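You operate a simulated robot arm through the tools that you are given. There is no shell and no other tool. Be economical: measure what you need, move in short steps, check, and stop when the job is done.

You are at the controls of a simulated two-armed robot. One attempt, no reset.

JOB
Move the purple balloon to the orange weight and check it on the teal mat.
Fine: hold the lime weight while the collar comes off; see the short display's lamp light at 25 cm; the empty lime weight waits in the reject tub. Set down upright: orange weight, lime weight.

Only the result counts: the job must be done as asked and must still hold three seconds after the hand-in. Knocking over, shifting, dropping, spilling or breaking anything else fails it.

ROBOT AND FRAMES
Two 7-joint arms with two-finger parallel grippers on one trunk, on a base that drives. Base frame: it is fixed to the floor where the robot stands at the start and does not move with it; the origin is under the middle of the robot, x ahead of it, y to its left, z up. Units: mm, rad, N and s.
The left shoulder is at the start at [60, 143, 926], the right one opposite. With the tool pointing down near the work surface each hand reaches from about 300 to 720 mm from the robot's upright axis, wherever it stands, measured 20 degrees to its own side. Places, roughly: lime weight (7x7x12 cm) [500, 0, 900]; lime weight dock [500, 0, 1000]; orange weight (7x7x8 cm) [500, 200, 900]; orange weight dock [500, 200, 900]; purple balloon (29x29x36 cm) [500, 0, 1000]; short display [700, 1000, 1000]; teal mat [500, 900, 900]; tub [500, -200, 900]. Payload 1.57 kg a hand.
The TCP of each hand is the grasp point between the finger pads, 30 mm short of the fingertips. In the tool frame z runs along the fingers and y along their closing line. Largest opening 110 mm; finger width 24, thickness 12; the body of the gripper, 48 by 112 mm, starts 78 mm behind the TCP.
Orientation is that of the tool frame in the base frame, as a unit quaternion [w, x, y, z]. With the fingers straight down and closing along the base's y, the tool's x points along the base's -x, its y along +y and its z along -z.

CONTROLS
- The arms move only by the tool servo_tool. It takes "left_moves", "right_moves" or both (then of equal length, played together; a hand with none holds still); each is a list of rows, each a list of 6 numbers: the shift along the base's x, y, z in units of 250 mm (1.0 is 250 mm), then the turn, a rotation vector about the base's x, y, z in units of 45 degrees (1.0 is 45 degrees). In form: [[x, y, z, ax, ay, az], ...]. A call has 1 to 8 rows; each row is the pose to reach, as a shift and turn from the pose commanded when the call began. "left_claw" and "right_claw" are, for a hand that has rows, the closure in counts, from 0 (fully open) to 255 (shut), set as the call begins (left out, the last holds). A call with a number of a shift or a turn outside -1 to 1 is refused whole. A row lasts 0.2 s, in which the tool goes at most 50 mm and 0.15 rad; a call with a longer step from one row to the next is refused whole, and so is a gripper value outside its range. Where a pose cannot be reached the arm comes as near as it can. A force on the tool above 40 N (or 10 N above the force at the start of the call, whichever is more), or a blocked arm, ends the call early, and 0.2 s more pass. The fingers move at their own pace (about 45 mm/s each) and stop on an object; they squeeze with about 41 N. The grip force told is the motor's: it shows also when the fingers shut on nothing. Time passes only in rows, and 0.2 s behind the last, so rows that repeat a pose let the fingers close. The reply holds the time, the measured pose of the TCP, the force on the tool along the base axes, the opening and the grip force, in the units named above and with some noise, with the torque about the TCP (base axes, N m) and any sound that the robot's microphone picked up.
- Cameras (640 x 400 px; columns grow to the right, rows downward): "scene" is now at [55.8, 4.8, 1545.7]; the picture's right is [0.08, -1.00, 0.00], its down [-0.65, -0.05, -0.76] and it looks along [0.76, 0.06, -0.65] (base axes); focal length 244 px, centre (320, 200). "left" rides on the left gripper at [70, -16, -141] in its tool frame; the picture's right is [0.23, 0.97, 0.00], its down [-0.86, 0.20, -0.48] and it looks along [-0.47, 0.11, 0.88] (tool axes); focal length 222 px, centre (320, 200). "right" rides on the right gripper at [70, 16, -141] in its tool frame; the picture's right is [-0.23, 0.97, 0.00], its down [-0.86, -0.20, -0.48] and it looks along [-0.47, -0.11, 0.88] (tool axes); focal length 222 px, centre (320, 200). There is no depth. A picture from a camera that has moved, and an enlarged one, comes with that camera's place and axes in the base frame and with its lens.
- camera(camera): a new picture of that camera. It takes no simulated time.
- raise_lower(by): slides the trunk up (or, below 0, down) by that many mm; the arms and the scene camera ride with it, the base frame stays. It gives what a move gives, with no picture.
- base_move(legs): drives the robot by 1 to 6 legs, each [ahead, left, turn to the left] in mm, mm and rad, along the robot's own axes; the way and the turn of a leg run together, so that a leg with both is an arc; at most 1500 mm and 3.142 rad a leg. The arms and the cameras ride along, it lands a little off, and it stops where it bumps. It gives what a move gives.
- head_to(pan, tilt): turns the head with the scene camera to pan (to the left, within 1.501 rad either way) and tilt (down, from -0.506 to 1.204), counted from straight ahead of the robot. It gives what a move gives.
- enlarge(camera, box): a new picture of the part [left, top, right, bottom] of that camera's present view, enlarged. It takes no simulated time.
- finish_job(): hands the job in; it is judged then, once.

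Go step by step. Nothing tells you exact positions but the pictures and the camera data: compare them with the known pose of the tool, close in by small moves and look again before you grip or let go. The budget is 120 turns and 92 pictures, counting those below and the enlarged ones. Unless the task says otherwise, let go and move clear before handing in, and close with one line.

The tools are called after ">>>" as name(argument=value, ...) on one line, values as JSON. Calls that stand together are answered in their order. servo_tool: Moves the arms, as the interface text tells. Its arguments: {"type":"object","properties":{"left_moves":{"type":"array"},"left_claw":{"type":"number"},"right_moves":{"type":"array"},"right_claw":{"type":"number"}},"required":[]} The other tools are called the same way: raise_lower (by) slides the trunk up or down; base_move (legs) drives the base; head_to (pan, tilt) turns the head that bears the scene camera; camera (camera) takes a picture; enlarge (camera, box) takes an enlarged picture of a part of a camera's view; finish_job () hands the job in.

At the start:

```text
time_s: 0.0
left_eef_pos: [456.2, 400.8, 999.2]
left_ee_rot: [0.0, 0.0, 1.0, 0.0]
left_contact_force: [0.3, -0.3, -0.2]
left_wrist_torque: [0.03, -0.01, 0.01]
left_opening: 109.8
left_gripper_force: 0.0
right_eef_pos: [315.2, -52.0, 1000.6]
right_ee_rot: [-0.001, -0.001, 1.0, 0.0]
right_contact_force: [-0.6, -0.1, -0.4]
right_wrist_torque: [0.0, 0.02, 0.0]
right_opening: 110.1
right_gripper_force: 0.1
trunk travel left (down, up): [-525.0, 65.0]
robot x, y, heading: [5.2, -0.5, 0.001]
head pan, tilt: [0.079, 0.709]
```

scene: 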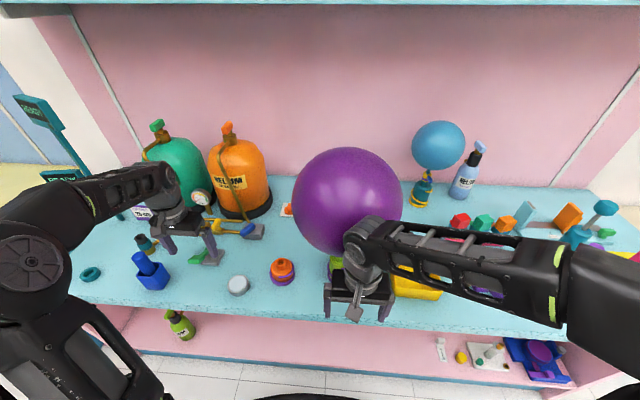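
right: 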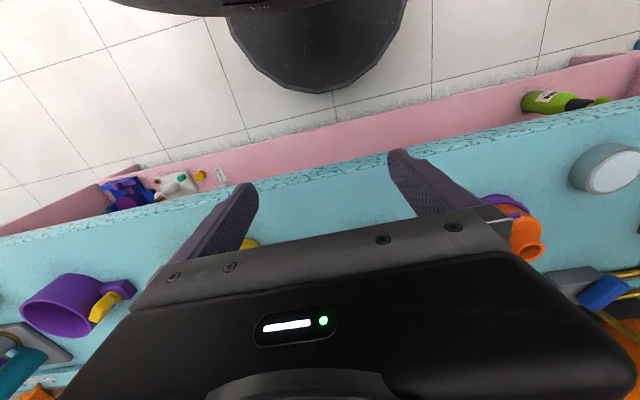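
left: 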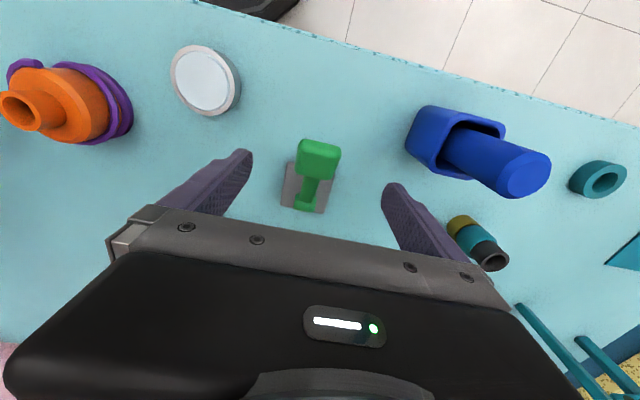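

I see the purple balloon on the lime weight, mostly hidden by the right arm, with the orange weight to its left. I'll look closer before moving anything.

>>> enlarge(camera="scene", box=[240, 130, 460, 330])

>>> head_to(pan=1.1, tilt=0.5)

>>> camera(camera="scene")

```text
2.00 times, centred on (350, 230) of scene
camera zoom: at [55.8, 4.8, 1545.7], right [0.08, -1.0, 0.0], down [-0.65, -0.05, -0.76], along [0.76, 0.06, -0.65], focal length 487 px, centre (260, 140)
```

zoom: 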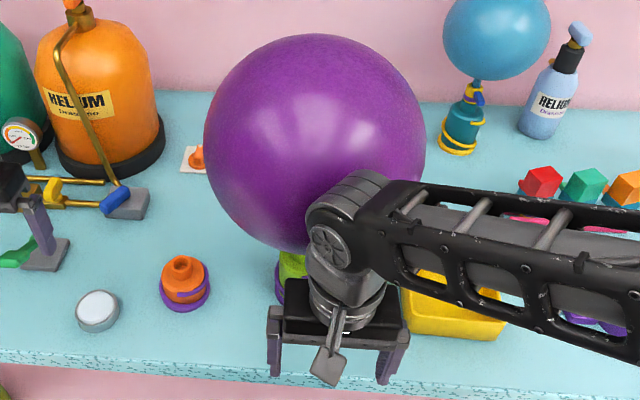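

```text
time_s: 1.3
left_eef_pos: [457.6, 400.4, 1000.0]
left_ee_rot: [0.0, 0.0, 1.0, 0.0]
left_contact_force: [-0.7, 0.1, -0.5]
left_wrist_torque: [-0.02, -0.01, -0.01]
left_opening: 110.0
left_gripper_force: 0.1
right_eef_pos: [315.9, -52.6, 999.4]
right_ee_rot: [-0.001, 0.0, 1.0, -0.001]
right_contact_force: [-0.2, -0.9, 0.8]
right_wrist_torque: [-0.03, 0.0, -0.01]
right_opening: 110.0
right_gripper_force: 0.0
trunk travel left (down, up): [-525.0, 65.0]
robot x, y, heading: [-1.2, -1.1, -0.003]
head pan, tilt: [1.1, 0.499]
```

```text
87 pictures are left
camera scene: at [12.8, 79.2, 1564.2], right [0.89, -0.45, 0.0], down [-0.22, -0.43, -0.88], along [0.4, 0.78, -0.48], focal length 244 px, centre (320, 200)
```

scene: 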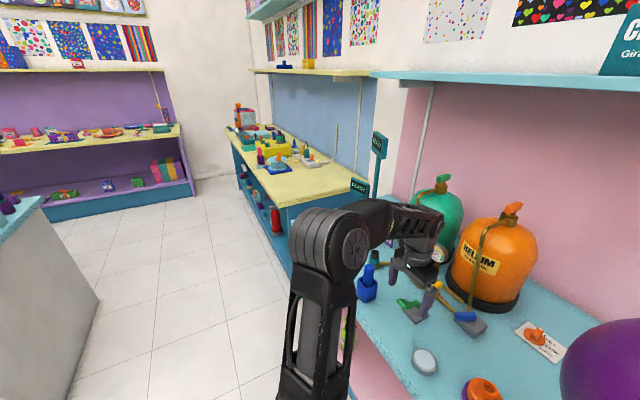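

The signs near the counter's left end seem to be the displays. I'll enlarge there to find the mat.

>>> enlarge(camera="scene", box=[300, 120, 460, 260])

>>> head_to(pan=-0.3, tilt=0.8)

>>> camera(camera="scene")

```text
2.86 times, centred on (380, 190) of scene
camera zoom: at [12.8, 79.2, 1564.2], right [0.89, -0.45, 0.0], down [-0.22, -0.43, -0.88], along [0.4, 0.78, -0.48], focal length 696 px, centre (149, 229)
```

zoom: 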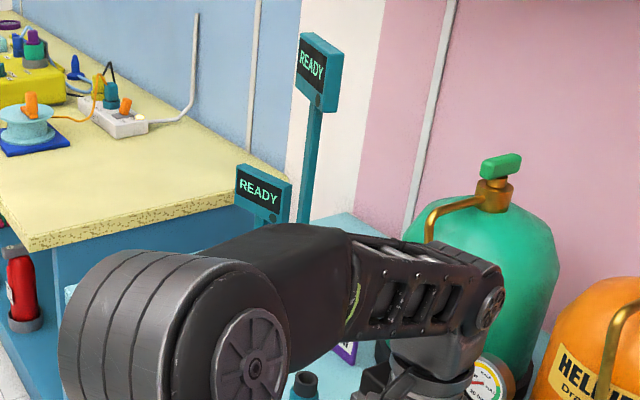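

```text
time_s: 2.8
left_eef_pos: [457.0, 399.5, 1000.5]
left_ee_rot: [0.0, -0.001, 1.0, 0.0]
left_contact_force: [0.0, -0.4, 0.5]
left_wrist_torque: [0.03, -0.03, -0.02]
left_opening: 110.2
left_gripper_force: 0.1
right_eef_pos: [314.2, -52.3, 1000.2]
right_ee_rot: [0.0, 0.0, 1.0, 0.0]
right_contact_force: [-0.2, 0.3, 0.0]
right_wrist_torque: [0.01, 0.04, -0.02]
right_opening: 110.0
right_gripper_force: 0.1
trunk travel left (down, up): [-525.0, 65.0]
robot x, y, heading: [-1.9, 3.1, -0.002]
head pan, tilt: [-0.3, 0.799]
```

```text
85 pictures are left
camera scene: at [48.5, -25.6, 1538.2], right [-0.29, -0.96, 0.0], down [-0.68, 0.21, -0.7], along [0.67, -0.21, -0.72], focal length 244 px, centre (320, 200)
```

scene: 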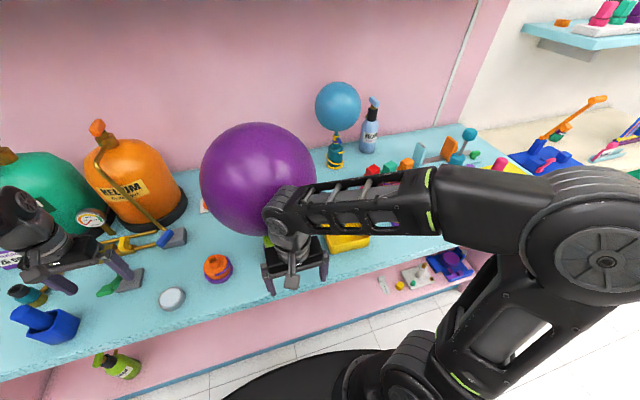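

The right arm blocks the view of the lime weight. I'll move the right hand up slightly and to the right.

>>> servo_tool(right_moves=[[0, -0.1, 0.1, 0, 0, 0], [0, -0.28, 0.2, 0, 0, 0], [0, -0.46, 0.2, 0, 0, 0], [0, -0.64, 0.2, 0, 0, 0], [0, -0.82, 0.2, 0, 0, 0], [0, -1.0, 0.2, 0, 0, 0]])

>>> head_to(pan=0.0, tilt=0.8)

>>> camera(camera="scene")

>>> camera(camera="right")

```text
refused: row 2 steps farther than a row can; nothing moved
```

```text
time_s: 3.6
left_eef_pos: [458.1, 400.3, 999.5]
left_ee_rot: [0.0, 0.0, 1.0, -0.001]
left_contact_force: [0.1, 0.2, 0.4]
left_wrist_torque: [0.01, 0.0, -0.01]
left_opening: 110.0
left_gripper_force: 0.0
right_eef_pos: [315.1, -51.3, 999.7]
right_ee_rot: [0.0, 0.001, 1.0, 0.0]
right_contact_force: [0.3, 0.1, -0.1]
right_wrist_torque: [0.01, 0.05, 0.03]
right_opening: 110.1
right_gripper_force: 0.1
trunk travel left (down, up): [-525.0, 65.0]
robot x, y, heading: [-4.0, 0.3, 0.005]
head pan, tilt: [0.0, 0.799]
```

```text
84 pictures are left
camera scene: at [52.1, -1.9, 1538.2], right [0.0, -1.0, 0.0], down [-0.72, 0.0, -0.7], along [0.7, 0.0, -0.72], focal length 244 px, centre (320, 200)
```

scene: 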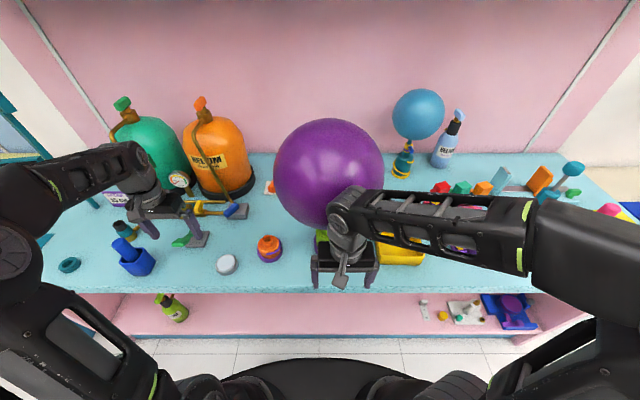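

```text
83 pictures are left
camera right: at [246.5, -36.6, 1141.5], right [0.23, 0.97, 0.0], down [0.86, -0.2, 0.48], along [0.47, -0.11, -0.88], focal length 222 px, centre (320, 200)
```

right: 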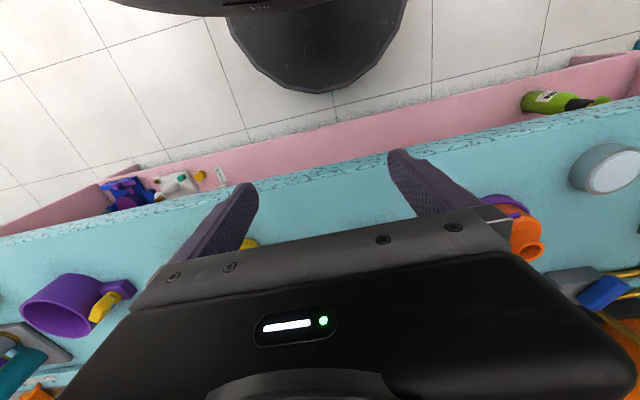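

A row can't step more than 50 mm, so I'll redo the move with smaller steps.

>>> servo_tool(right_moves=[[0, 0, 0.15, 0, 0, 0], [0, -0.18, 0.2, 0, 0, 0], [0, -0.37, 0.2, 0, 0, 0], [0, -0.56, 0.2, 0, 0, 0], [0, -0.75, 0.2, 0, 0, 0], [0, -0.94, 0.2, 0, 0, 0], [0, -1.0, 0.2, 0, 0, 0]])

>>> camera(camera="scene")

>>> enlarge(camera="scene", box=[230, 200, 430, 325])

>>> camera(camera="right")

```text
time_s: 5.2
left_eef_pos: [456.9, 399.7, 1000.2]
left_ee_rot: [0.001, 0.0, 1.0, 0.0]
left_contact_force: [0.0, -0.4, 0.0]
left_wrist_torque: [-0.02, 0.01, -0.01]
left_opening: 109.9
left_gripper_force: 0.0
right_eef_pos: [314.9, -302.6, 1049.2]
right_ee_rot: [0.0, 0.0, 1.0, 0.0]
right_contact_force: [-0.2, -0.1, -0.4]
right_wrist_torque: [-0.02, 0.02, 0.02]
right_opening: 110.1
right_gripper_force: 0.1
trunk travel left (down, up): [-525.0, 65.0]
robot x, y, heading: [-1.3, 1.2, 0.001]
head pan, tilt: [0.0, 0.799]
```

```text
82 pictures are left
camera scene: at [52.1, -1.8, 1538.2], right [0.0, -1.0, 0.0], down [-0.72, 0.0, -0.7], along [0.7, 0.0, -0.72], focal length 244 px, centre (320, 200)
```

scene: 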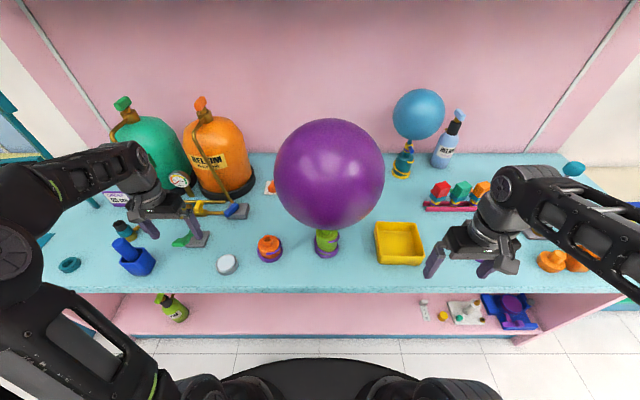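

```text
3.20 times, centred on (330, 262) of scene
camera zoom: at [52.1, -1.8, 1538.2], right [0.0, -1.0, 0.0], down [-0.72, 0.0, -0.7], along [0.7, 0.0, -0.72], focal length 780 px, centre (288, 0)
```

zoom: 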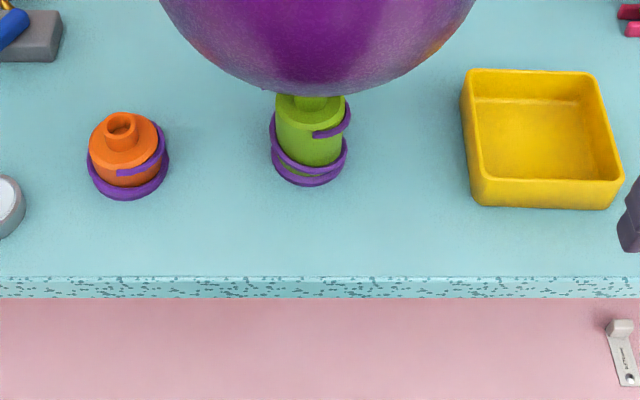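

```text
80 pictures are left
camera right: at [246.6, -287.1, 1192.7], right [0.23, 0.97, 0.0], down [0.86, -0.2, 0.48], along [0.47, -0.11, -0.88], focal length 222 px, centre (320, 200)
```

right: 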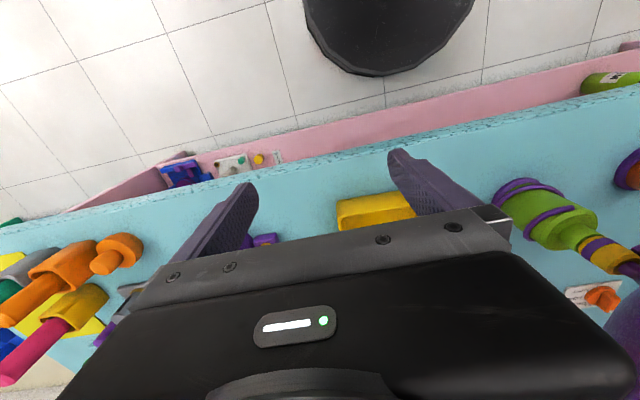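

From the close view, the lime weight is near (461,-22), the orange near (456,151), and the tub near (482,-249). I'll raise both hands, yaw them inward and back the base off so the fingers can come in level under the balloon.

>>> servo_tool(left_moves=[[0, 0, 0.19, 0, 0, 0], [0, 0, 0.38, 0, 0, 0], [0, 0, 0.5, 0, 0, -0.18], [0, 0, 0.5, 0, 0, -0.36], [0, 0, 0.5, 0, 0, -0.54], [0, 0, 0.5, 0, 0, -0.72], [0, 0, 0.5, 0, 0, -0.9], [0, 0, 0.5, 0, 0, -1.0]], right_moves=[[0, 0, 0.19, 0, 0, 0], [0, 0, 0.38, 0, 0, 0], [0, 0, 0.4, 0, 0, 0.18], [0, 0, 0.4, 0, 0, 0.36], [0, 0, 0.4, 0, 0, 0.54], [0, 0, 0.4, 0, 0, 0.72], [0, 0, 0.4, 0, 0, 0.9], [0, 0, 0.4, 0, 0, 1.0]])

>>> base_move(legs=[[-220, 0, 0]])

>>> camera(camera="scene")

```text
time_s: 7.0
left_eef_pos: [447.6, 447.2, 1099.8]
left_ee_rot: [0.018, 0.336, 0.942, -0.008]
left_contact_force: [-0.7, -0.3, 0.2]
left_wrist_torque: [0.0, 0.05, -0.04]
left_opening: 109.9
left_gripper_force: 0.1
left hand out of reach, approached as far as the arm can: row 3, 4, 5, 6, 7, 8
right_eef_pos: [335.9, -298.7, 1117.0]
right_ee_rot: [-0.001, -0.366, 0.93, 0.0]
right_contact_force: [0.5, 0.0, 0.6]
right_wrist_torque: [0.01, 0.06, 0.0]
right_opening: 110.2
right_gripper_force: 0.1
right hand out of reach, approached as far as the arm can: row 2, 3, 4, 5, 6, 7, 8
trunk travel left (down, up): [-525.0, 65.0]
robot x, y, heading: [1.3, 2.1, -0.002]
head pan, tilt: [0.0, 0.799]
```

```text
time_s: 8.7
left_eef_pos: [223.8, 448.3, 1100.9]
left_ee_rot: [0.018, 0.335, 0.942, -0.01]
left_contact_force: [-0.3, 0.0, 0.5]
left_wrist_torque: [0.0, -0.04, -0.01]
left_opening: 110.0
left_gripper_force: 0.0
right_eef_pos: [112.7, -298.8, 1118.1]
right_ee_rot: [0.0, -0.366, 0.931, 0.0]
right_contact_force: [0.3, 1.2, 0.6]
right_wrist_torque: [-0.01, -0.01, 0.02]
right_opening: 110.1
right_gripper_force: 0.0
trunk travel left (down, up): [-525.0, 65.0]
robot x, y, heading: [-218.5, -0.7, 0.008]
head pan, tilt: [0.0, 0.799]
```

```text
79 pictures are left
camera scene: at [-169.9, -2.1, 1538.3], right [0.0, -1.0, 0.0], down [-0.72, 0.0, -0.7], along [0.7, 0.0, -0.72], focal length 244 px, centre (320, 200)
```

scene: 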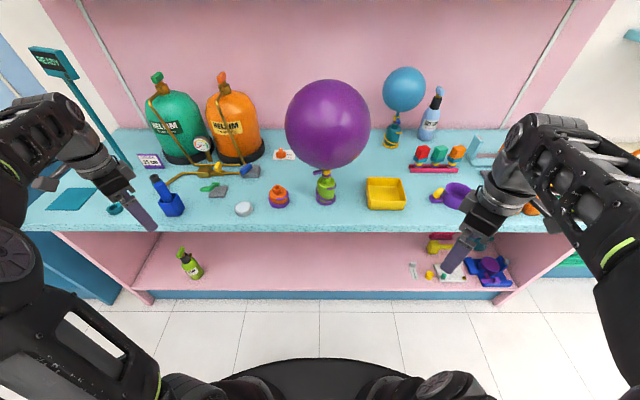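

The mat is at the left end of the counter, with a "25 cm" card near it. Both hands are now clear over the floor, so I'll pitch them up toward level.

>>> servo_tool(left_moves=[[0, -0.06, -0.02, -0.12, -0.12, 0], [0.03, -0.12, -0.04, -0.24, -0.24, 0], [0.06, -0.18, -0.06, -0.36, -0.36, 0], [0.09, -0.24, -0.1, -0.48, -0.48, 0], [0.12, -0.3, -0.15, -0.6, -0.6, 0], [0.15, -0.36, -0.2, -0.707, -0.707, 0]], right_moves=[[0.06, 0.03, -0.02, 0.12, -0.12, 0], [0.12, 0.06, -0.04, 0.24, -0.24, 0], [0.18, 0.09, -0.06, 0.36, -0.36, 0], [0.24, 0.12, -0.1, 0.48, -0.48, 0], [0.3, 0.15, -0.15, 0.6, -0.6, 0], [0.36, 0.18, -0.2, 0.707, -0.707, 0]])

>>> servo_tool(left_moves=[[0, -0.06, -0.02, -0.12, -0.12, 0], [0.03, -0.12, -0.04, -0.24, -0.24, 0], [0.06, -0.18, -0.06, -0.36, -0.36, 0], [0.09, -0.24, -0.1, -0.48, -0.48, 0], [0.12, -0.3, -0.15, -0.6, -0.6, 0], [0.15, -0.36, -0.2, -0.707, -0.707, 0]], right_moves=[[0.06, 0.03, -0.02, 0.12, -0.12, 0], [0.12, 0.06, -0.04, 0.24, -0.24, 0], [0.18, 0.09, -0.06, 0.36, -0.36, 0], [0.24, 0.12, -0.1, 0.48, -0.48, 0], [0.3, 0.15, -0.15, 0.6, -0.6, 0], [0.36, 0.18, -0.2, 0.707, -0.707, 0]])

>>> camera(camera="scene")

>>> camera(camera="left")

>>> camera(camera="right")

```text
time_s: 10.1
left_eef_pos: [261.8, 358.1, 1050.9]
left_ee_rot: [0.363, 0.306, 0.863, -0.173]
left_contact_force: [0.1, -0.2, -0.2]
left_wrist_torque: [0.03, 0.03, -0.02]
left_opening: 110.0
left_gripper_force: 0.1
right_eef_pos: [204.1, -252.5, 1067.5]
right_ee_rot: [0.351, -0.338, 0.86, 0.153]
right_contact_force: [0.5, 0.4, 0.3]
right_wrist_torque: [0.01, -0.01, 0.05]
right_opening: 110.1
right_gripper_force: 0.1
trunk travel left (down, up): [-525.0, 65.0]
robot x, y, heading: [-217.9, -0.5, 0.006]
head pan, tilt: [0.0, 0.799]
```

```text
time_s: 11.5
left_eef_pos: [300.7, 269.2, 999.8]
left_ee_rot: [0.652, 0.23, 0.651, -0.312]
left_contact_force: [-0.1, -0.8, 0.0]
left_wrist_torque: [-0.03, -0.03, -0.01]
left_opening: 110.3
left_gripper_force: 0.0
right_eef_pos: [293.4, -206.5, 1016.8]
right_ee_rot: [0.649, -0.259, 0.658, 0.282]
right_contact_force: [-0.4, 0.0, -0.4]
right_wrist_torque: [0.02, -0.02, -0.01]
right_opening: 110.1
right_gripper_force: 0.2
trunk travel left (down, up): [-525.0, 65.0]
robot x, y, heading: [-216.1, -0.3, 0.003]
head pan, tilt: [0.0, 0.799]
```

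```text
78 pictures are left
camera scene: at [-167.5, -1.4, 1538.3], right [0.0, -1.0, 0.0], down [-0.72, 0.0, -0.7], along [0.7, 0.0, -0.72], focal length 244 px, centre (320, 200)
```

scene: 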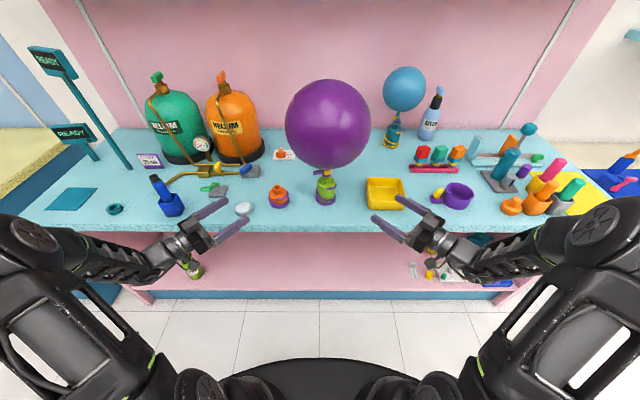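

```text
77 pictures are left
camera left: at [185.8, 350.0, 926.3], right [0.68, 0.66, -0.33], down [-0.16, 0.57, 0.81], along [0.72, -0.5, 0.49], focal length 222 px, centre (320, 200)
```

left: 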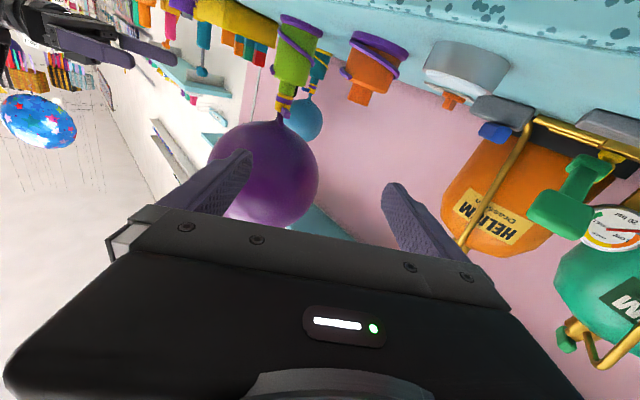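

```text
76 pictures are left
camera right: at [182.3, -294.4, 948.7], right [-0.68, 0.68, 0.26], down [-0.18, -0.5, 0.85], along [0.71, 0.53, 0.46], focal length 222 px, centre (320, 200)
```

right: 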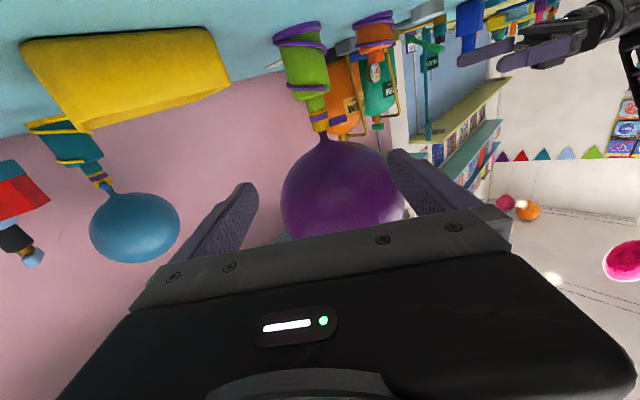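

Both hands are level. Their upside-down views show the lime weight, its post and the collar, so I'll enlarge the details.

>>> enlarge(camera="right", box=[250, 0, 410, 160])

>>> enlarge(camera="left", box=[250, 0, 410, 130])

>>> enlarge(camera="scene", box=[20, 30, 180, 230])

```text
2.50 times, centred on (330, 80) of right
camera zoom: at [182.3, -294.4, 948.7], right [-0.68, 0.68, 0.26], down [-0.18, -0.5, 0.85], along [0.71, 0.53, 0.46], focal length 555 px, centre (295, 500)
```

zoom: 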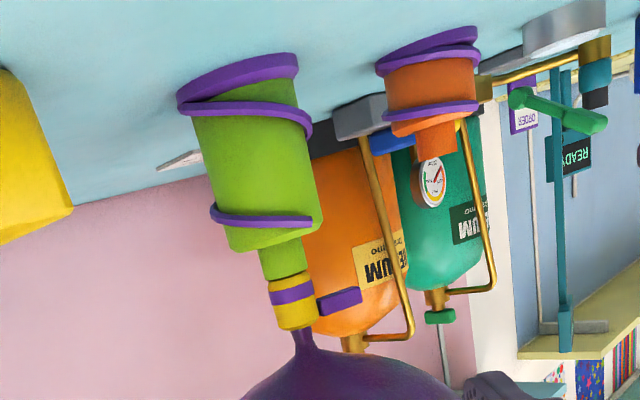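

```text
3.08 times, centred on (330, 65) of left
camera zoom: at [185.8, 350.0, 926.3], right [0.68, 0.66, -0.33], down [-0.16, 0.57, 0.81], along [0.72, -0.5, 0.49], focal length 684 px, centre (289, 615)
```

zoom: 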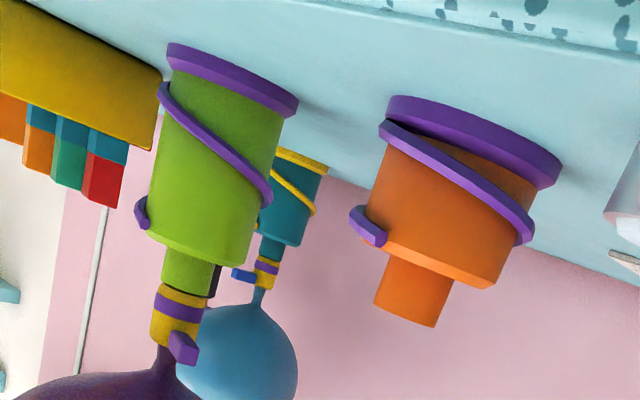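

```text
2.00 times, centred on (100, 130) of scene
camera zoom: at [-167.5, -1.4, 1538.3], right [0.0, -1.0, 0.0], down [-0.72, 0.0, -0.7], along [0.7, 0.0, -0.72], focal length 487 px, centre (760, 340)
```

zoom: 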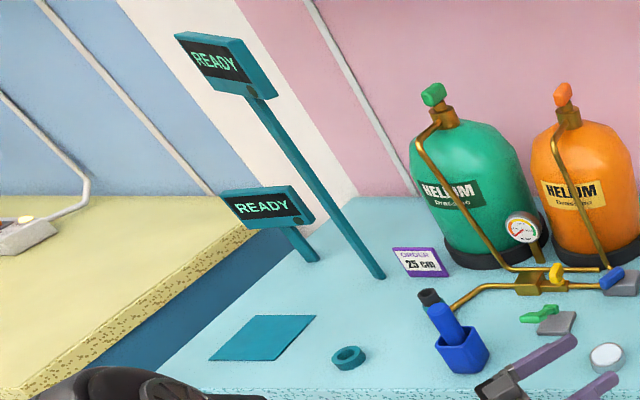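

The collar is a yellow ring with a purple band on the lime post. Both wrist views put it at about (481,-23,1007), with the weight's body below it. I'll move both hands to standoffs, left level at collar height and right tilted down toward the lime body.

>>> servo_tool(left_moves=[[0.06, -0.13, 0.005, 0.023, -0.009, 0], [0.12, -0.26, 0.01, 0.046, -0.018, 0], [0.18, -0.4, 0.015, 0.07, -0.027, 0], [0.24, -0.54, 0.02, 0.093, -0.036, 0], [0.3, -0.68, 0.025, 0.116, -0.045, 0], [0.352, -0.8, 0.028, 0.139, -0.054, 0]], right_moves=[[0.068, 0.064, -0.02, -0.058, 0.047, 0], [0.136, 0.129, -0.05, -0.116, 0.094, 0], [0.204, 0.194, -0.08, -0.174, 0.141, 0], [0.272, 0.258, -0.11, -0.232, 0.188, 0], [0.34, 0.323, -0.14, -0.29, 0.235, 0], [0.408, 0.388, -0.172, -0.346, 0.282, 0]])

>>> camera(camera="left")

>>> camera(camera="right")

>>> enlarge(camera="scene", box=[220, 130, 420, 255])

```text
time_s: 12.9
left_eef_pos: [388.9, 68.7, 1006.2]
left_ee_rot: [0.651, 0.274, 0.655, -0.269]
left_contact_force: [-1.3, -0.1, -0.5]
left_wrist_torque: [-0.01, -0.02, 0.0]
left_opening: 110.1
left_gripper_force: 0.0
right_eef_pos: [395.6, -110.2, 974.6]
right_ee_rot: [0.53, -0.311, 0.758, 0.218]
right_contact_force: [-0.4, 0.1, 0.6]
right_wrist_torque: [0.03, 0.01, 0.02]
right_opening: 110.2
right_gripper_force: 0.1
trunk travel left (down, up): [-525.0, 65.0]
robot x, y, heading: [-220.5, -2.0, 0.002]
head pan, tilt: [0.0, 0.799]
```

```text
72 pictures are left
camera left: at [277.9, 158.0, 938.3], right [0.69, 0.69, -0.22], down [-0.19, 0.47, 0.86], along [0.7, -0.55, 0.46], focal length 222 px, centre (320, 200)
```

left: 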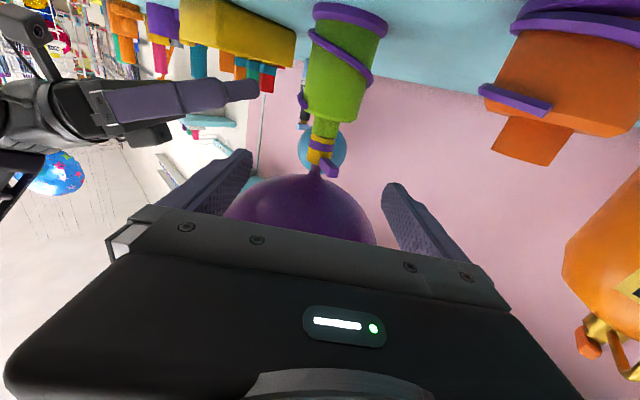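

```text
71 pictures are left
camera right: at [274.6, -209.9, 957.5], right [-0.63, 0.75, 0.21], down [0.03, -0.25, 0.97], along [0.78, 0.61, 0.14], focal length 222 px, centre (320, 200)
```

right: 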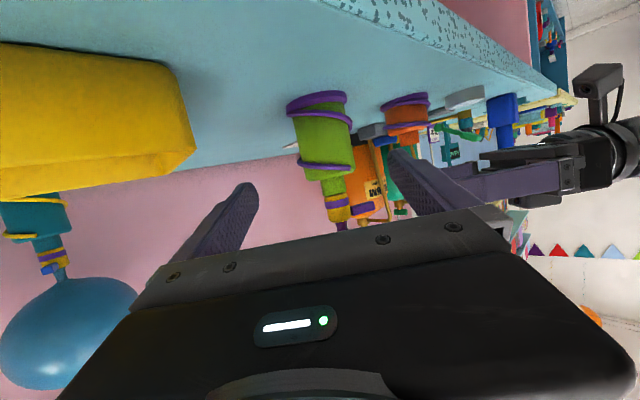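

```text
3.20 times, centred on (320, 192) of scene
camera zoom: at [-167.7, -2.3, 1538.2], right [0.0, -1.0, 0.0], down [-0.72, 0.0, -0.7], along [0.7, 0.0, -0.72], focal length 780 px, centre (320, 224)
```

zoom: 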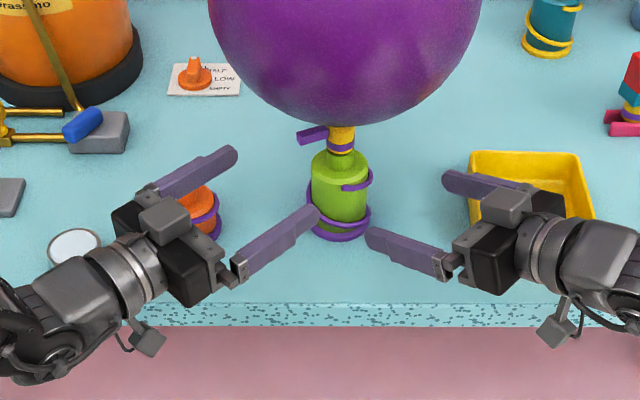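

Calibration checks out: the predicted collar pixel matches. The collar has a tab sticking out toward +y, so I need its exact direction to keep the fingers off it.

>>> enlarge(camera="left", box=[280, 100, 360, 190])

>>> enlarge(camera="right", box=[280, 150, 400, 235])

>>> enlarge(camera="scene", box=[290, 150, 350, 210])

```text
4.44 times, centred on (320, 145) of left
camera zoom: at [277.9, 158.0, 938.3], right [0.69, 0.69, -0.22], down [-0.19, 0.47, 0.86], along [0.7, -0.55, 0.46], focal length 987 px, centre (320, 444)
```

zoom: 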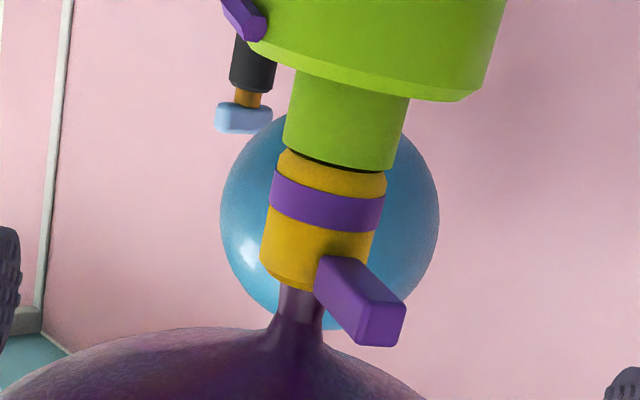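

```text
4.71 times, centred on (340, 192) of right
camera zoom: at [274.6, -209.9, 957.5], right [-0.63, 0.75, 0.21], down [0.03, -0.25, 0.97], along [0.78, 0.61, 0.14], focal length 1045 px, centre (226, 235)
```

zoom: 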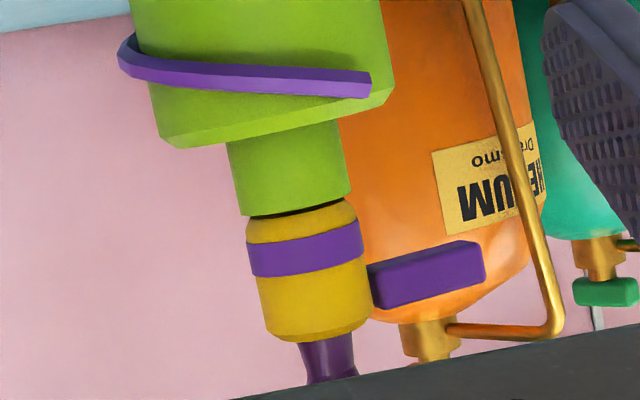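

```text
6.67 times, centred on (320, 180) of scene
camera zoom: at [-167.7, -2.3, 1538.2], right [0.0, -1.0, 0.0], down [-0.72, 0.0, -0.7], along [0.7, 0.0, -0.72], focal length 1625 px, centre (320, 333)
```

zoom: 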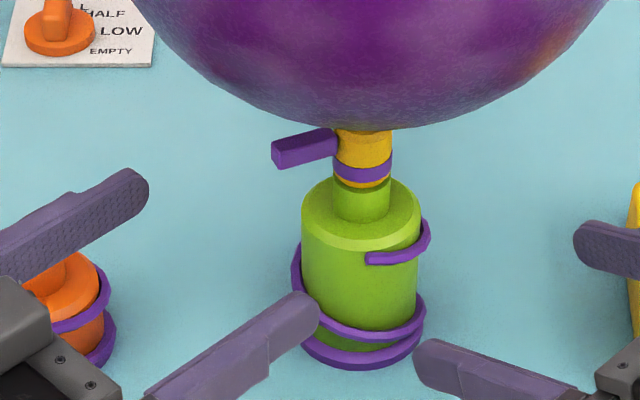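

The tab runs about 40 mm from the collar toward +y (azimuth about 100°). The left hand should therefore come from about +y with the tab between its fingers. I'll advance the right hand around the lime body and turn the left hand to azimuth -70°, tilted 8° down.

>>> servo_tool(left_moves=[[0.04, 0.02, 0.015, 0.031, 0.02, -0.111], [0.08, 0.05, 0.03, 0.061, 0.039, -0.222], [0.12, 0.07, 0.045, 0.092, 0.059, -0.334], [0.16, 0.095, 0.06, 0.122, 0.078, -0.445], [0.192, 0.116, 0.076, 0.153, 0.098, -0.556]], right_moves=[[0.068, 0.07, -0.036, 0, 0, 0], [0.136, 0.14, -0.071, 0, 0, 0], [0.204, 0.21, -0.107, 0, 0, 0], [0.272, 0.28, -0.142, 0, 0, 0], [0.34, 0.35, -0.178, 0, 0, 0]])

>>> camera(camera="right")

>>> camera(camera="left")

>>> enlarge(camera="scene", box=[220, 130, 420, 255])

```text
time_s: 14.1
left_eef_pos: [437.8, 98.2, 1024.2]
left_ee_rot: [0.534, 0.436, 0.619, -0.376]
left_contact_force: [0.8, -0.3, 0.7]
left_wrist_torque: [0.01, 0.0, 0.0]
left_opening: 110.1
left_gripper_force: 0.0
right_eef_pos: [480.5, -24.0, 930.3]
right_ee_rot: [0.53, -0.312, 0.758, 0.217]
right_contact_force: [-0.4, 0.2, 0.1]
right_wrist_torque: [-0.03, 0.04, 0.01]
right_opening: 110.0
right_gripper_force: 0.1
trunk travel left (down, up): [-525.0, 65.0]
robot x, y, heading: [-222.6, -1.2, 0.001]
head pan, tilt: [0.0, 0.799]
```

```text
66 pictures are left
camera right: at [358.4, -123.2, 912.3], right [-0.63, 0.75, 0.21], down [0.03, -0.25, 0.97], along [0.78, 0.62, 0.14], focal length 222 px, centre (320, 200)
```

right: 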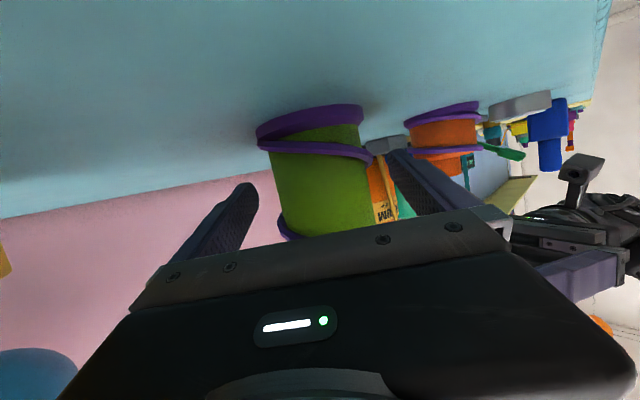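

```text
65 pictures are left
camera left: at [371.2, 233.7, 977.4], right [0.91, 0.36, -0.22], down [0.07, 0.39, 0.92], along [0.42, -0.85, 0.33], focal length 222 px, centre (320, 200)
```

left: 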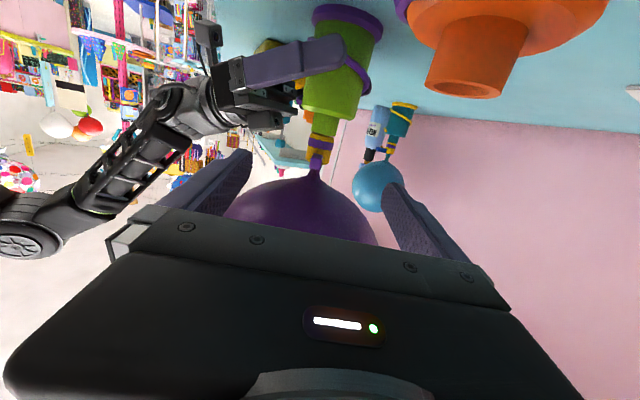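

```text
3.20 times, centred on (320, 192) of scene
camera zoom: at [-167.5, -1.7, 1538.2], right [0.0, -1.0, 0.0], down [-0.72, 0.0, -0.7], along [0.7, 0.0, -0.72], focal length 780 px, centre (320, 224)
```

zoom: 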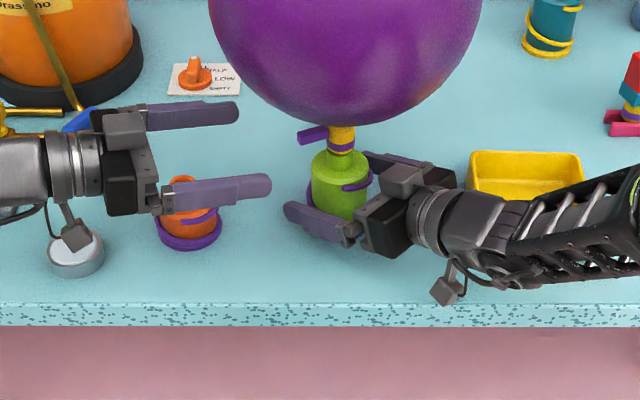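

The right fingers straddle the lime body. I'll close them, then check the tab alignment from the left camera.

>>> servo_tool(right_moves=[[0, 0, 0, 0, 0, 0], [0, 0, 0, 0, 0, 0], [0, 0, 0, 0, 0, 0], [0, 0, 0, 0, 0, 0], [0, 0, 0, 0, 0, 0]], right_claw=255)

>>> enlarge(camera="left", box=[270, 90, 380, 190])

>>> enlarge(camera="left", box=[400, 0, 620, 110])

```text
time_s: 15.3
left_eef_pos: [437.0, 97.8, 1026.4]
left_ee_rot: [0.536, 0.436, 0.619, -0.374]
left_contact_force: [0.6, -1.0, 0.0]
left_wrist_torque: [0.04, 0.01, 0.01]
left_opening: 109.9
left_gripper_force: 0.1
right_eef_pos: [480.0, -23.8, 930.2]
right_ee_rot: [0.53, -0.312, 0.758, 0.218]
right_contact_force: [-0.9, 1.5, 0.3]
right_wrist_torque: [0.17, 0.0, 0.05]
right_opening: 62.6
right_gripper_force: 34.3
trunk travel left (down, up): [-525.0, 65.0]
robot x, y, heading: [-216.6, 2.0, 0.001]
head pan, tilt: [0.0, 0.799]
```

```text
4.00 times, centred on (325, 140) of left
camera zoom: at [370.5, 233.3, 978.0], right [0.91, 0.36, -0.22], down [0.07, 0.39, 0.92], along [0.42, -0.85, 0.33], focal length 888 px, centre (300, 440)
```

zoom: 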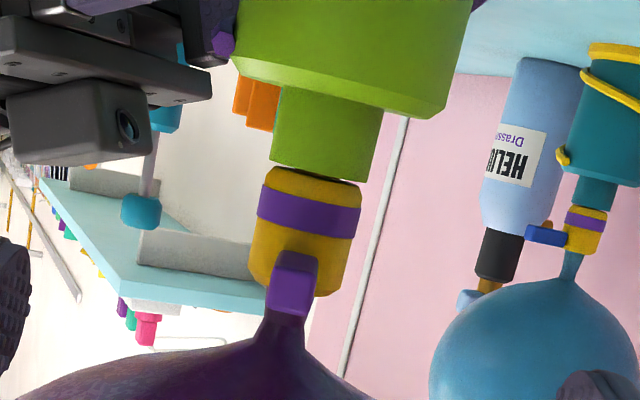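

```text
2.91 times, centred on (510, 55) of left
camera zoom: at [370.5, 233.3, 978.0], right [0.91, 0.36, -0.22], down [0.07, 0.39, 0.92], along [0.42, -0.85, 0.33], focal length 646 px, centre (-233, 622)
```

zoom: 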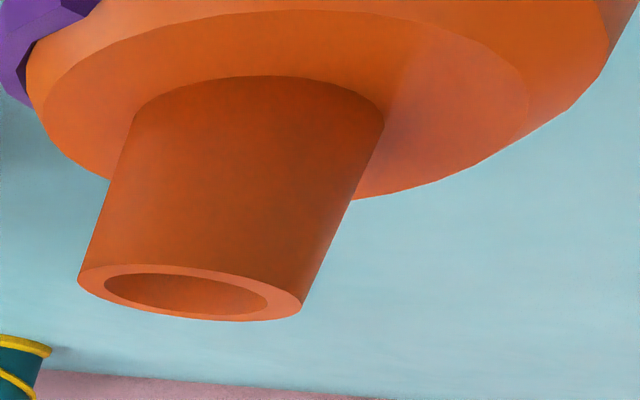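

The tab points straight back at the left hand, and the orange post has a plain bore, so the collar should pull straight up. I'll advance the left hand to the collar.

>>> servo_tool(left_moves=[[0.035, -0.097, -0.014, 0, 0, 0], [0.07, -0.194, -0.028, 0, 0, 0], [0.105, -0.29, -0.042, 0, 0, 0], [0.14, -0.387, -0.057, 0, 0, 0], [0.176, -0.484, -0.072, 0, 0, 0]])

>>> camera(camera="left")

>>> enlarge(camera="scene", box=[220, 130, 420, 255])

```text
time_s: 16.6
left_eef_pos: [479.6, -19.3, 1011.0]
left_ee_rot: [0.535, 0.437, 0.617, -0.377]
left_contact_force: [-2.2, 2.0, 1.9]
left_wrist_torque: [-0.08, 0.11, -0.16]
left_opening: 110.0
left_gripper_force: 0.1
right_eef_pos: [485.1, -38.0, 930.2]
right_ee_rot: [0.532, -0.302, 0.762, 0.21]
right_contact_force: [1.1, -3.4, 2.4]
right_wrist_torque: [0.31, -0.07, 0.16]
right_opening: 62.4
right_gripper_force: 41.3
trunk travel left (down, up): [-525.0, 65.0]
robot x, y, heading: [-218.5, -0.1, 0.005]
head pan, tilt: [0.0, 0.799]
stopped in row 5 (left hand): the force on the tool passed its limit (the readings are from after the stop); the commanded pose is now the measured one
```

```text
61 pictures are left
camera left: at [414.0, 116.3, 962.5], right [0.91, 0.36, -0.22], down [0.07, 0.4, 0.92], along [0.42, -0.85, 0.34], focal length 222 px, centre (320, 200)
```

left: 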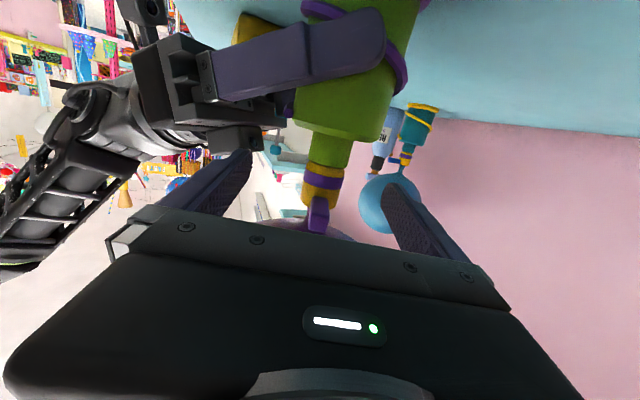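

```text
3.20 times, centred on (320, 192) of scene
camera zoom: at [-169.0, -2.0, 1538.3], right [0.0, -1.0, 0.0], down [-0.72, 0.0, -0.7], along [0.7, 0.0, -0.72], focal length 780 px, centre (320, 224)
```

zoom: 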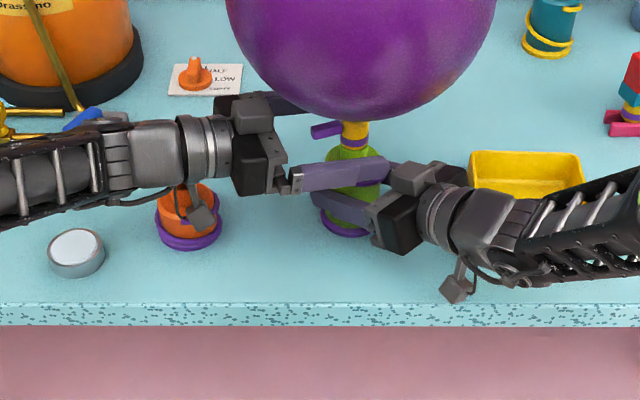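

The left front finger hit the top of the right gripper body and pushed it about 14 mm. I'll back the left hand off, narrow its opening and see whether the right hand returns.

>>> servo_tool(left_moves=[[-0.03, 0.11, 0.014, 0, 0, 0], [-0.07, 0.2, 0.03, 0, 0, 0], [-0.1, 0.28, 0.042, 0, 0, 0], [-0.1, 0.28, 0.042, 0, 0, 0], [-0.1, 0.28, 0.042, 0, 0, 0]], left_claw=125)

>>> enlarge(camera="scene", box=[220, 130, 420, 255])

>>> enlarge(camera="left", box=[240, 60, 420, 220])

```text
time_s: 17.8
left_eef_pos: [454.9, 50.2, 1019.4]
left_ee_rot: [0.536, 0.436, 0.617, -0.376]
left_contact_force: [0.4, -0.5, 0.2]
left_wrist_torque: [-0.01, -0.01, 0.04]
left_opening: 56.2
left_gripper_force: 0.1
right_eef_pos: [484.4, -36.4, 930.6]
right_ee_rot: [0.532, -0.303, 0.762, 0.211]
right_contact_force: [0.9, -2.3, 6.1]
right_wrist_torque: [0.12, -0.21, -0.04]
right_opening: 62.4
right_gripper_force: 41.4
trunk travel left (down, up): [-525.0, 65.0]
robot x, y, heading: [-219.9, -0.4, 0.001]
head pan, tilt: [0.0, 0.799]
```

```text
3.20 times, centred on (320, 192) of scene
camera zoom: at [-168.9, -2.4, 1538.3], right [0.0, -1.0, 0.0], down [-0.72, 0.0, -0.7], along [0.7, 0.0, -0.72], focal length 780 px, centre (320, 224)
```

zoom: 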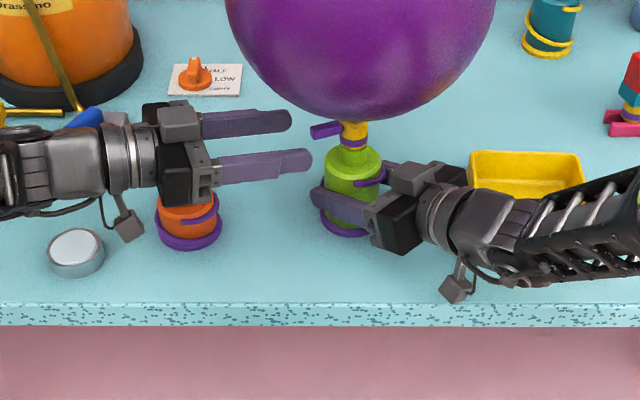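

```text
2.50 times, centred on (330, 140) of left
camera zoom: at [389.5, 185.6, 971.6], right [0.91, 0.36, -0.22], down [0.07, 0.4, 0.92], along [0.42, -0.85, 0.34], focal length 555 px, centre (295, 350)
```

zoom: 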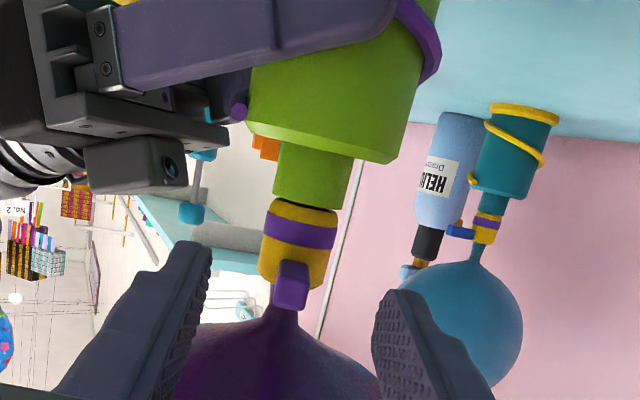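

The lime weight moved with the right hand, to about (485,-36), still upright and still held. The collar is now near (486,-36,1008). I'll approach again with the narrower opening.

>>> servo_tool(left_moves=[[0.024, -0.069, -0.009, 0, 0, 0], [0.049, -0.138, -0.018, 0, 0, 0], [0.073, -0.207, -0.027, 0, 0, 0], [0.098, -0.276, -0.036, 0, 0, 0], [0.122, -0.345, -0.046, 0, 0, 0]])

>>> enlarge(camera="left", box=[220, 60, 420, 240])

>>> enlarge(camera="scene", box=[270, 130, 390, 230])

```text
time_s: 19.0
left_eef_pos: [486.7, -36.9, 1010.1]
left_ee_rot: [0.535, 0.436, 0.618, -0.375]
left_contact_force: [1.1, -0.1, 0.1]
left_wrist_torque: [-0.02, -0.01, -0.01]
left_opening: 56.0
left_gripper_force: 0.0
right_eef_pos: [484.0, -36.4, 929.6]
right_ee_rot: [0.533, -0.302, 0.762, 0.21]
right_contact_force: [2.5, -3.5, 9.0]
right_wrist_torque: [0.19, -0.2, -0.04]
right_opening: 62.0
right_gripper_force: 40.9
trunk travel left (down, up): [-525.0, 65.0]
robot x, y, heading: [-221.2, 4.7, 0.002]
head pan, tilt: [0.0, 0.799]
```

```text
2.22 times, centred on (320, 150) of left
camera zoom: at [420.9, 98.9, 960.2], right [0.91, 0.36, -0.22], down [0.07, 0.4, 0.92], along [0.42, -0.85, 0.33], focal length 494 px, centre (320, 311)
```

zoom: 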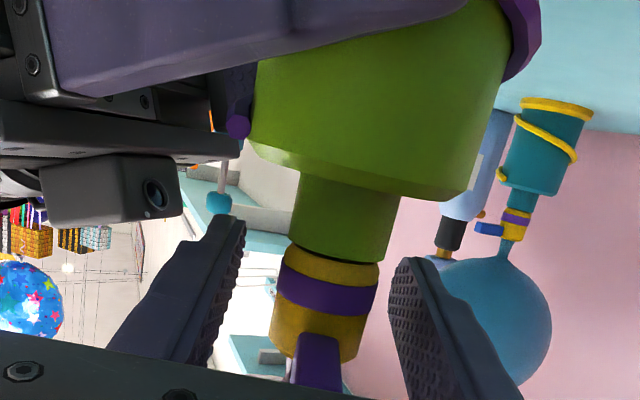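

```text
4.00 times, centred on (330, 180) of scene
camera zoom: at [-169.0, -2.6, 1538.3], right [0.0, -1.0, 0.0], down [-0.72, 0.0, -0.7], along [0.7, 0.0, -0.72], focal length 975 px, centre (280, 280)
```

zoom: 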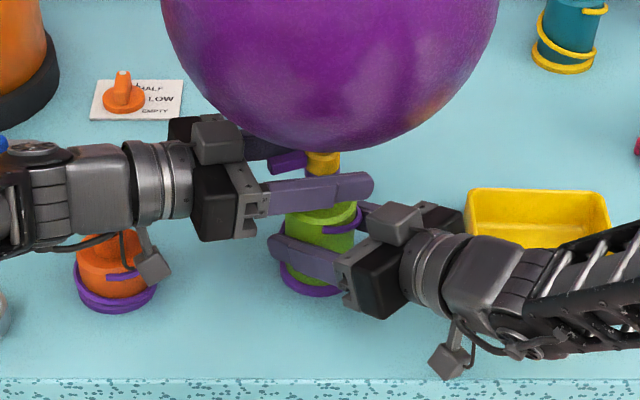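

The left fingers straddle the collar with the tab between them. Closing now.

>>> servo_tool(left_moves=[[0, 0, 0, 0, 0, 0], [0, 0, 0, 0, 0, 0], [0, 0, 0, 0, 0, 0], [0, 0, 0, 0, 0, 0]], left_claw=255)

>>> enlarge(camera="left", box=[220, 60, 420, 240])

```text
time_s: 20.0
left_eef_pos: [487.1, -35.7, 1009.6]
left_ee_rot: [0.536, 0.436, 0.618, -0.375]
left_contact_force: [5.2, -0.2, 1.2]
left_wrist_torque: [-0.03, -0.1, -0.02]
left_opening: 26.5
left_gripper_force: 33.9
right_eef_pos: [484.3, -37.2, 930.5]
right_ee_rot: [0.533, -0.302, 0.762, 0.211]
right_contact_force: [-2.4, -2.5, 10.7]
right_wrist_torque: [0.23, -0.35, 0.05]
right_opening: 61.7
right_gripper_force: 40.9
trunk travel left (down, up): [-525.0, 65.0]
robot x, y, heading: [-222.6, -5.0, 0.003]
head pan, tilt: [0.0, 0.799]
```

```text
2.22 times, centred on (320, 150) of left
camera zoom: at [421.1, 99.6, 960.4], right [0.91, 0.36, -0.22], down [0.07, 0.4, 0.92], along [0.42, -0.85, 0.33], focal length 494 px, centre (320, 311)
```

zoom: 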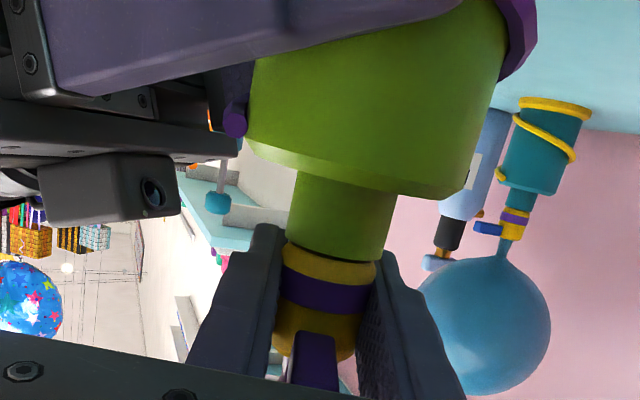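

The collar is gripped, 26.5 mm wide. I'll pull straight up in small steps while the right hand holds the weight.

>>> servo_tool(left_moves=[[0, 0, 0.02, 0, 0, 0], [0, 0, 0.04, 0, 0, 0], [0, 0, 0.06, 0, 0, 0], [0, 0, 0.08, 0, 0, 0], [0, 0, 0.1, 0, 0, 0], [0, 0, 0.12, 0, 0, 0]], right_moves=[[0, 0, 0, 0, 0, 0], [0, 0, 0, 0, 0, 0], [0, 0, 0, 0, 0, 0], [0, 0, 0, 0, 0, 0], [0, 0, 0, 0, 0, 0], [0, 0, 0, 0, 0, 0]])

>>> enlarge(camera="left", box=[220, 60, 420, 240])

```text
time_s: 21.4
left_eef_pos: [484.6, -37.5, 1039.5]
left_ee_rot: [0.535, 0.437, 0.618, -0.376]
left_contact_force: [0.2, 0.8, 1.0]
left_wrist_torque: [0.01, 0.0, 0.03]
left_opening: 25.7
left_gripper_force: 36.5
right_eef_pos: [484.6, -36.3, 929.6]
right_ee_rot: [0.533, -0.302, 0.762, 0.21]
right_contact_force: [-0.3, -1.0, 8.5]
right_wrist_torque: [0.36, 0.1, 0.02]
right_opening: 62.0
right_gripper_force: 40.6
trunk travel left (down, up): [-525.0, 65.0]
robot x, y, heading: [-220.9, -0.9, 0.003]
head pan, tilt: [0.0, 0.799]
```

```text
2.22 times, centred on (320, 150) of left
camera zoom: at [418.9, 99.5, 991.4], right [0.91, 0.36, -0.22], down [0.07, 0.4, 0.92], along [0.42, -0.85, 0.34], focal length 494 px, centre (320, 311)
```

zoom: 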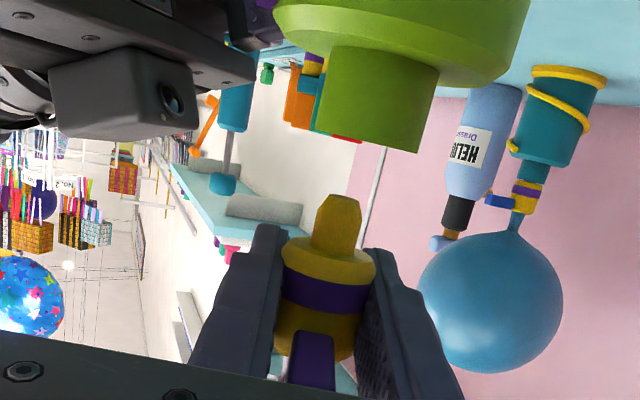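

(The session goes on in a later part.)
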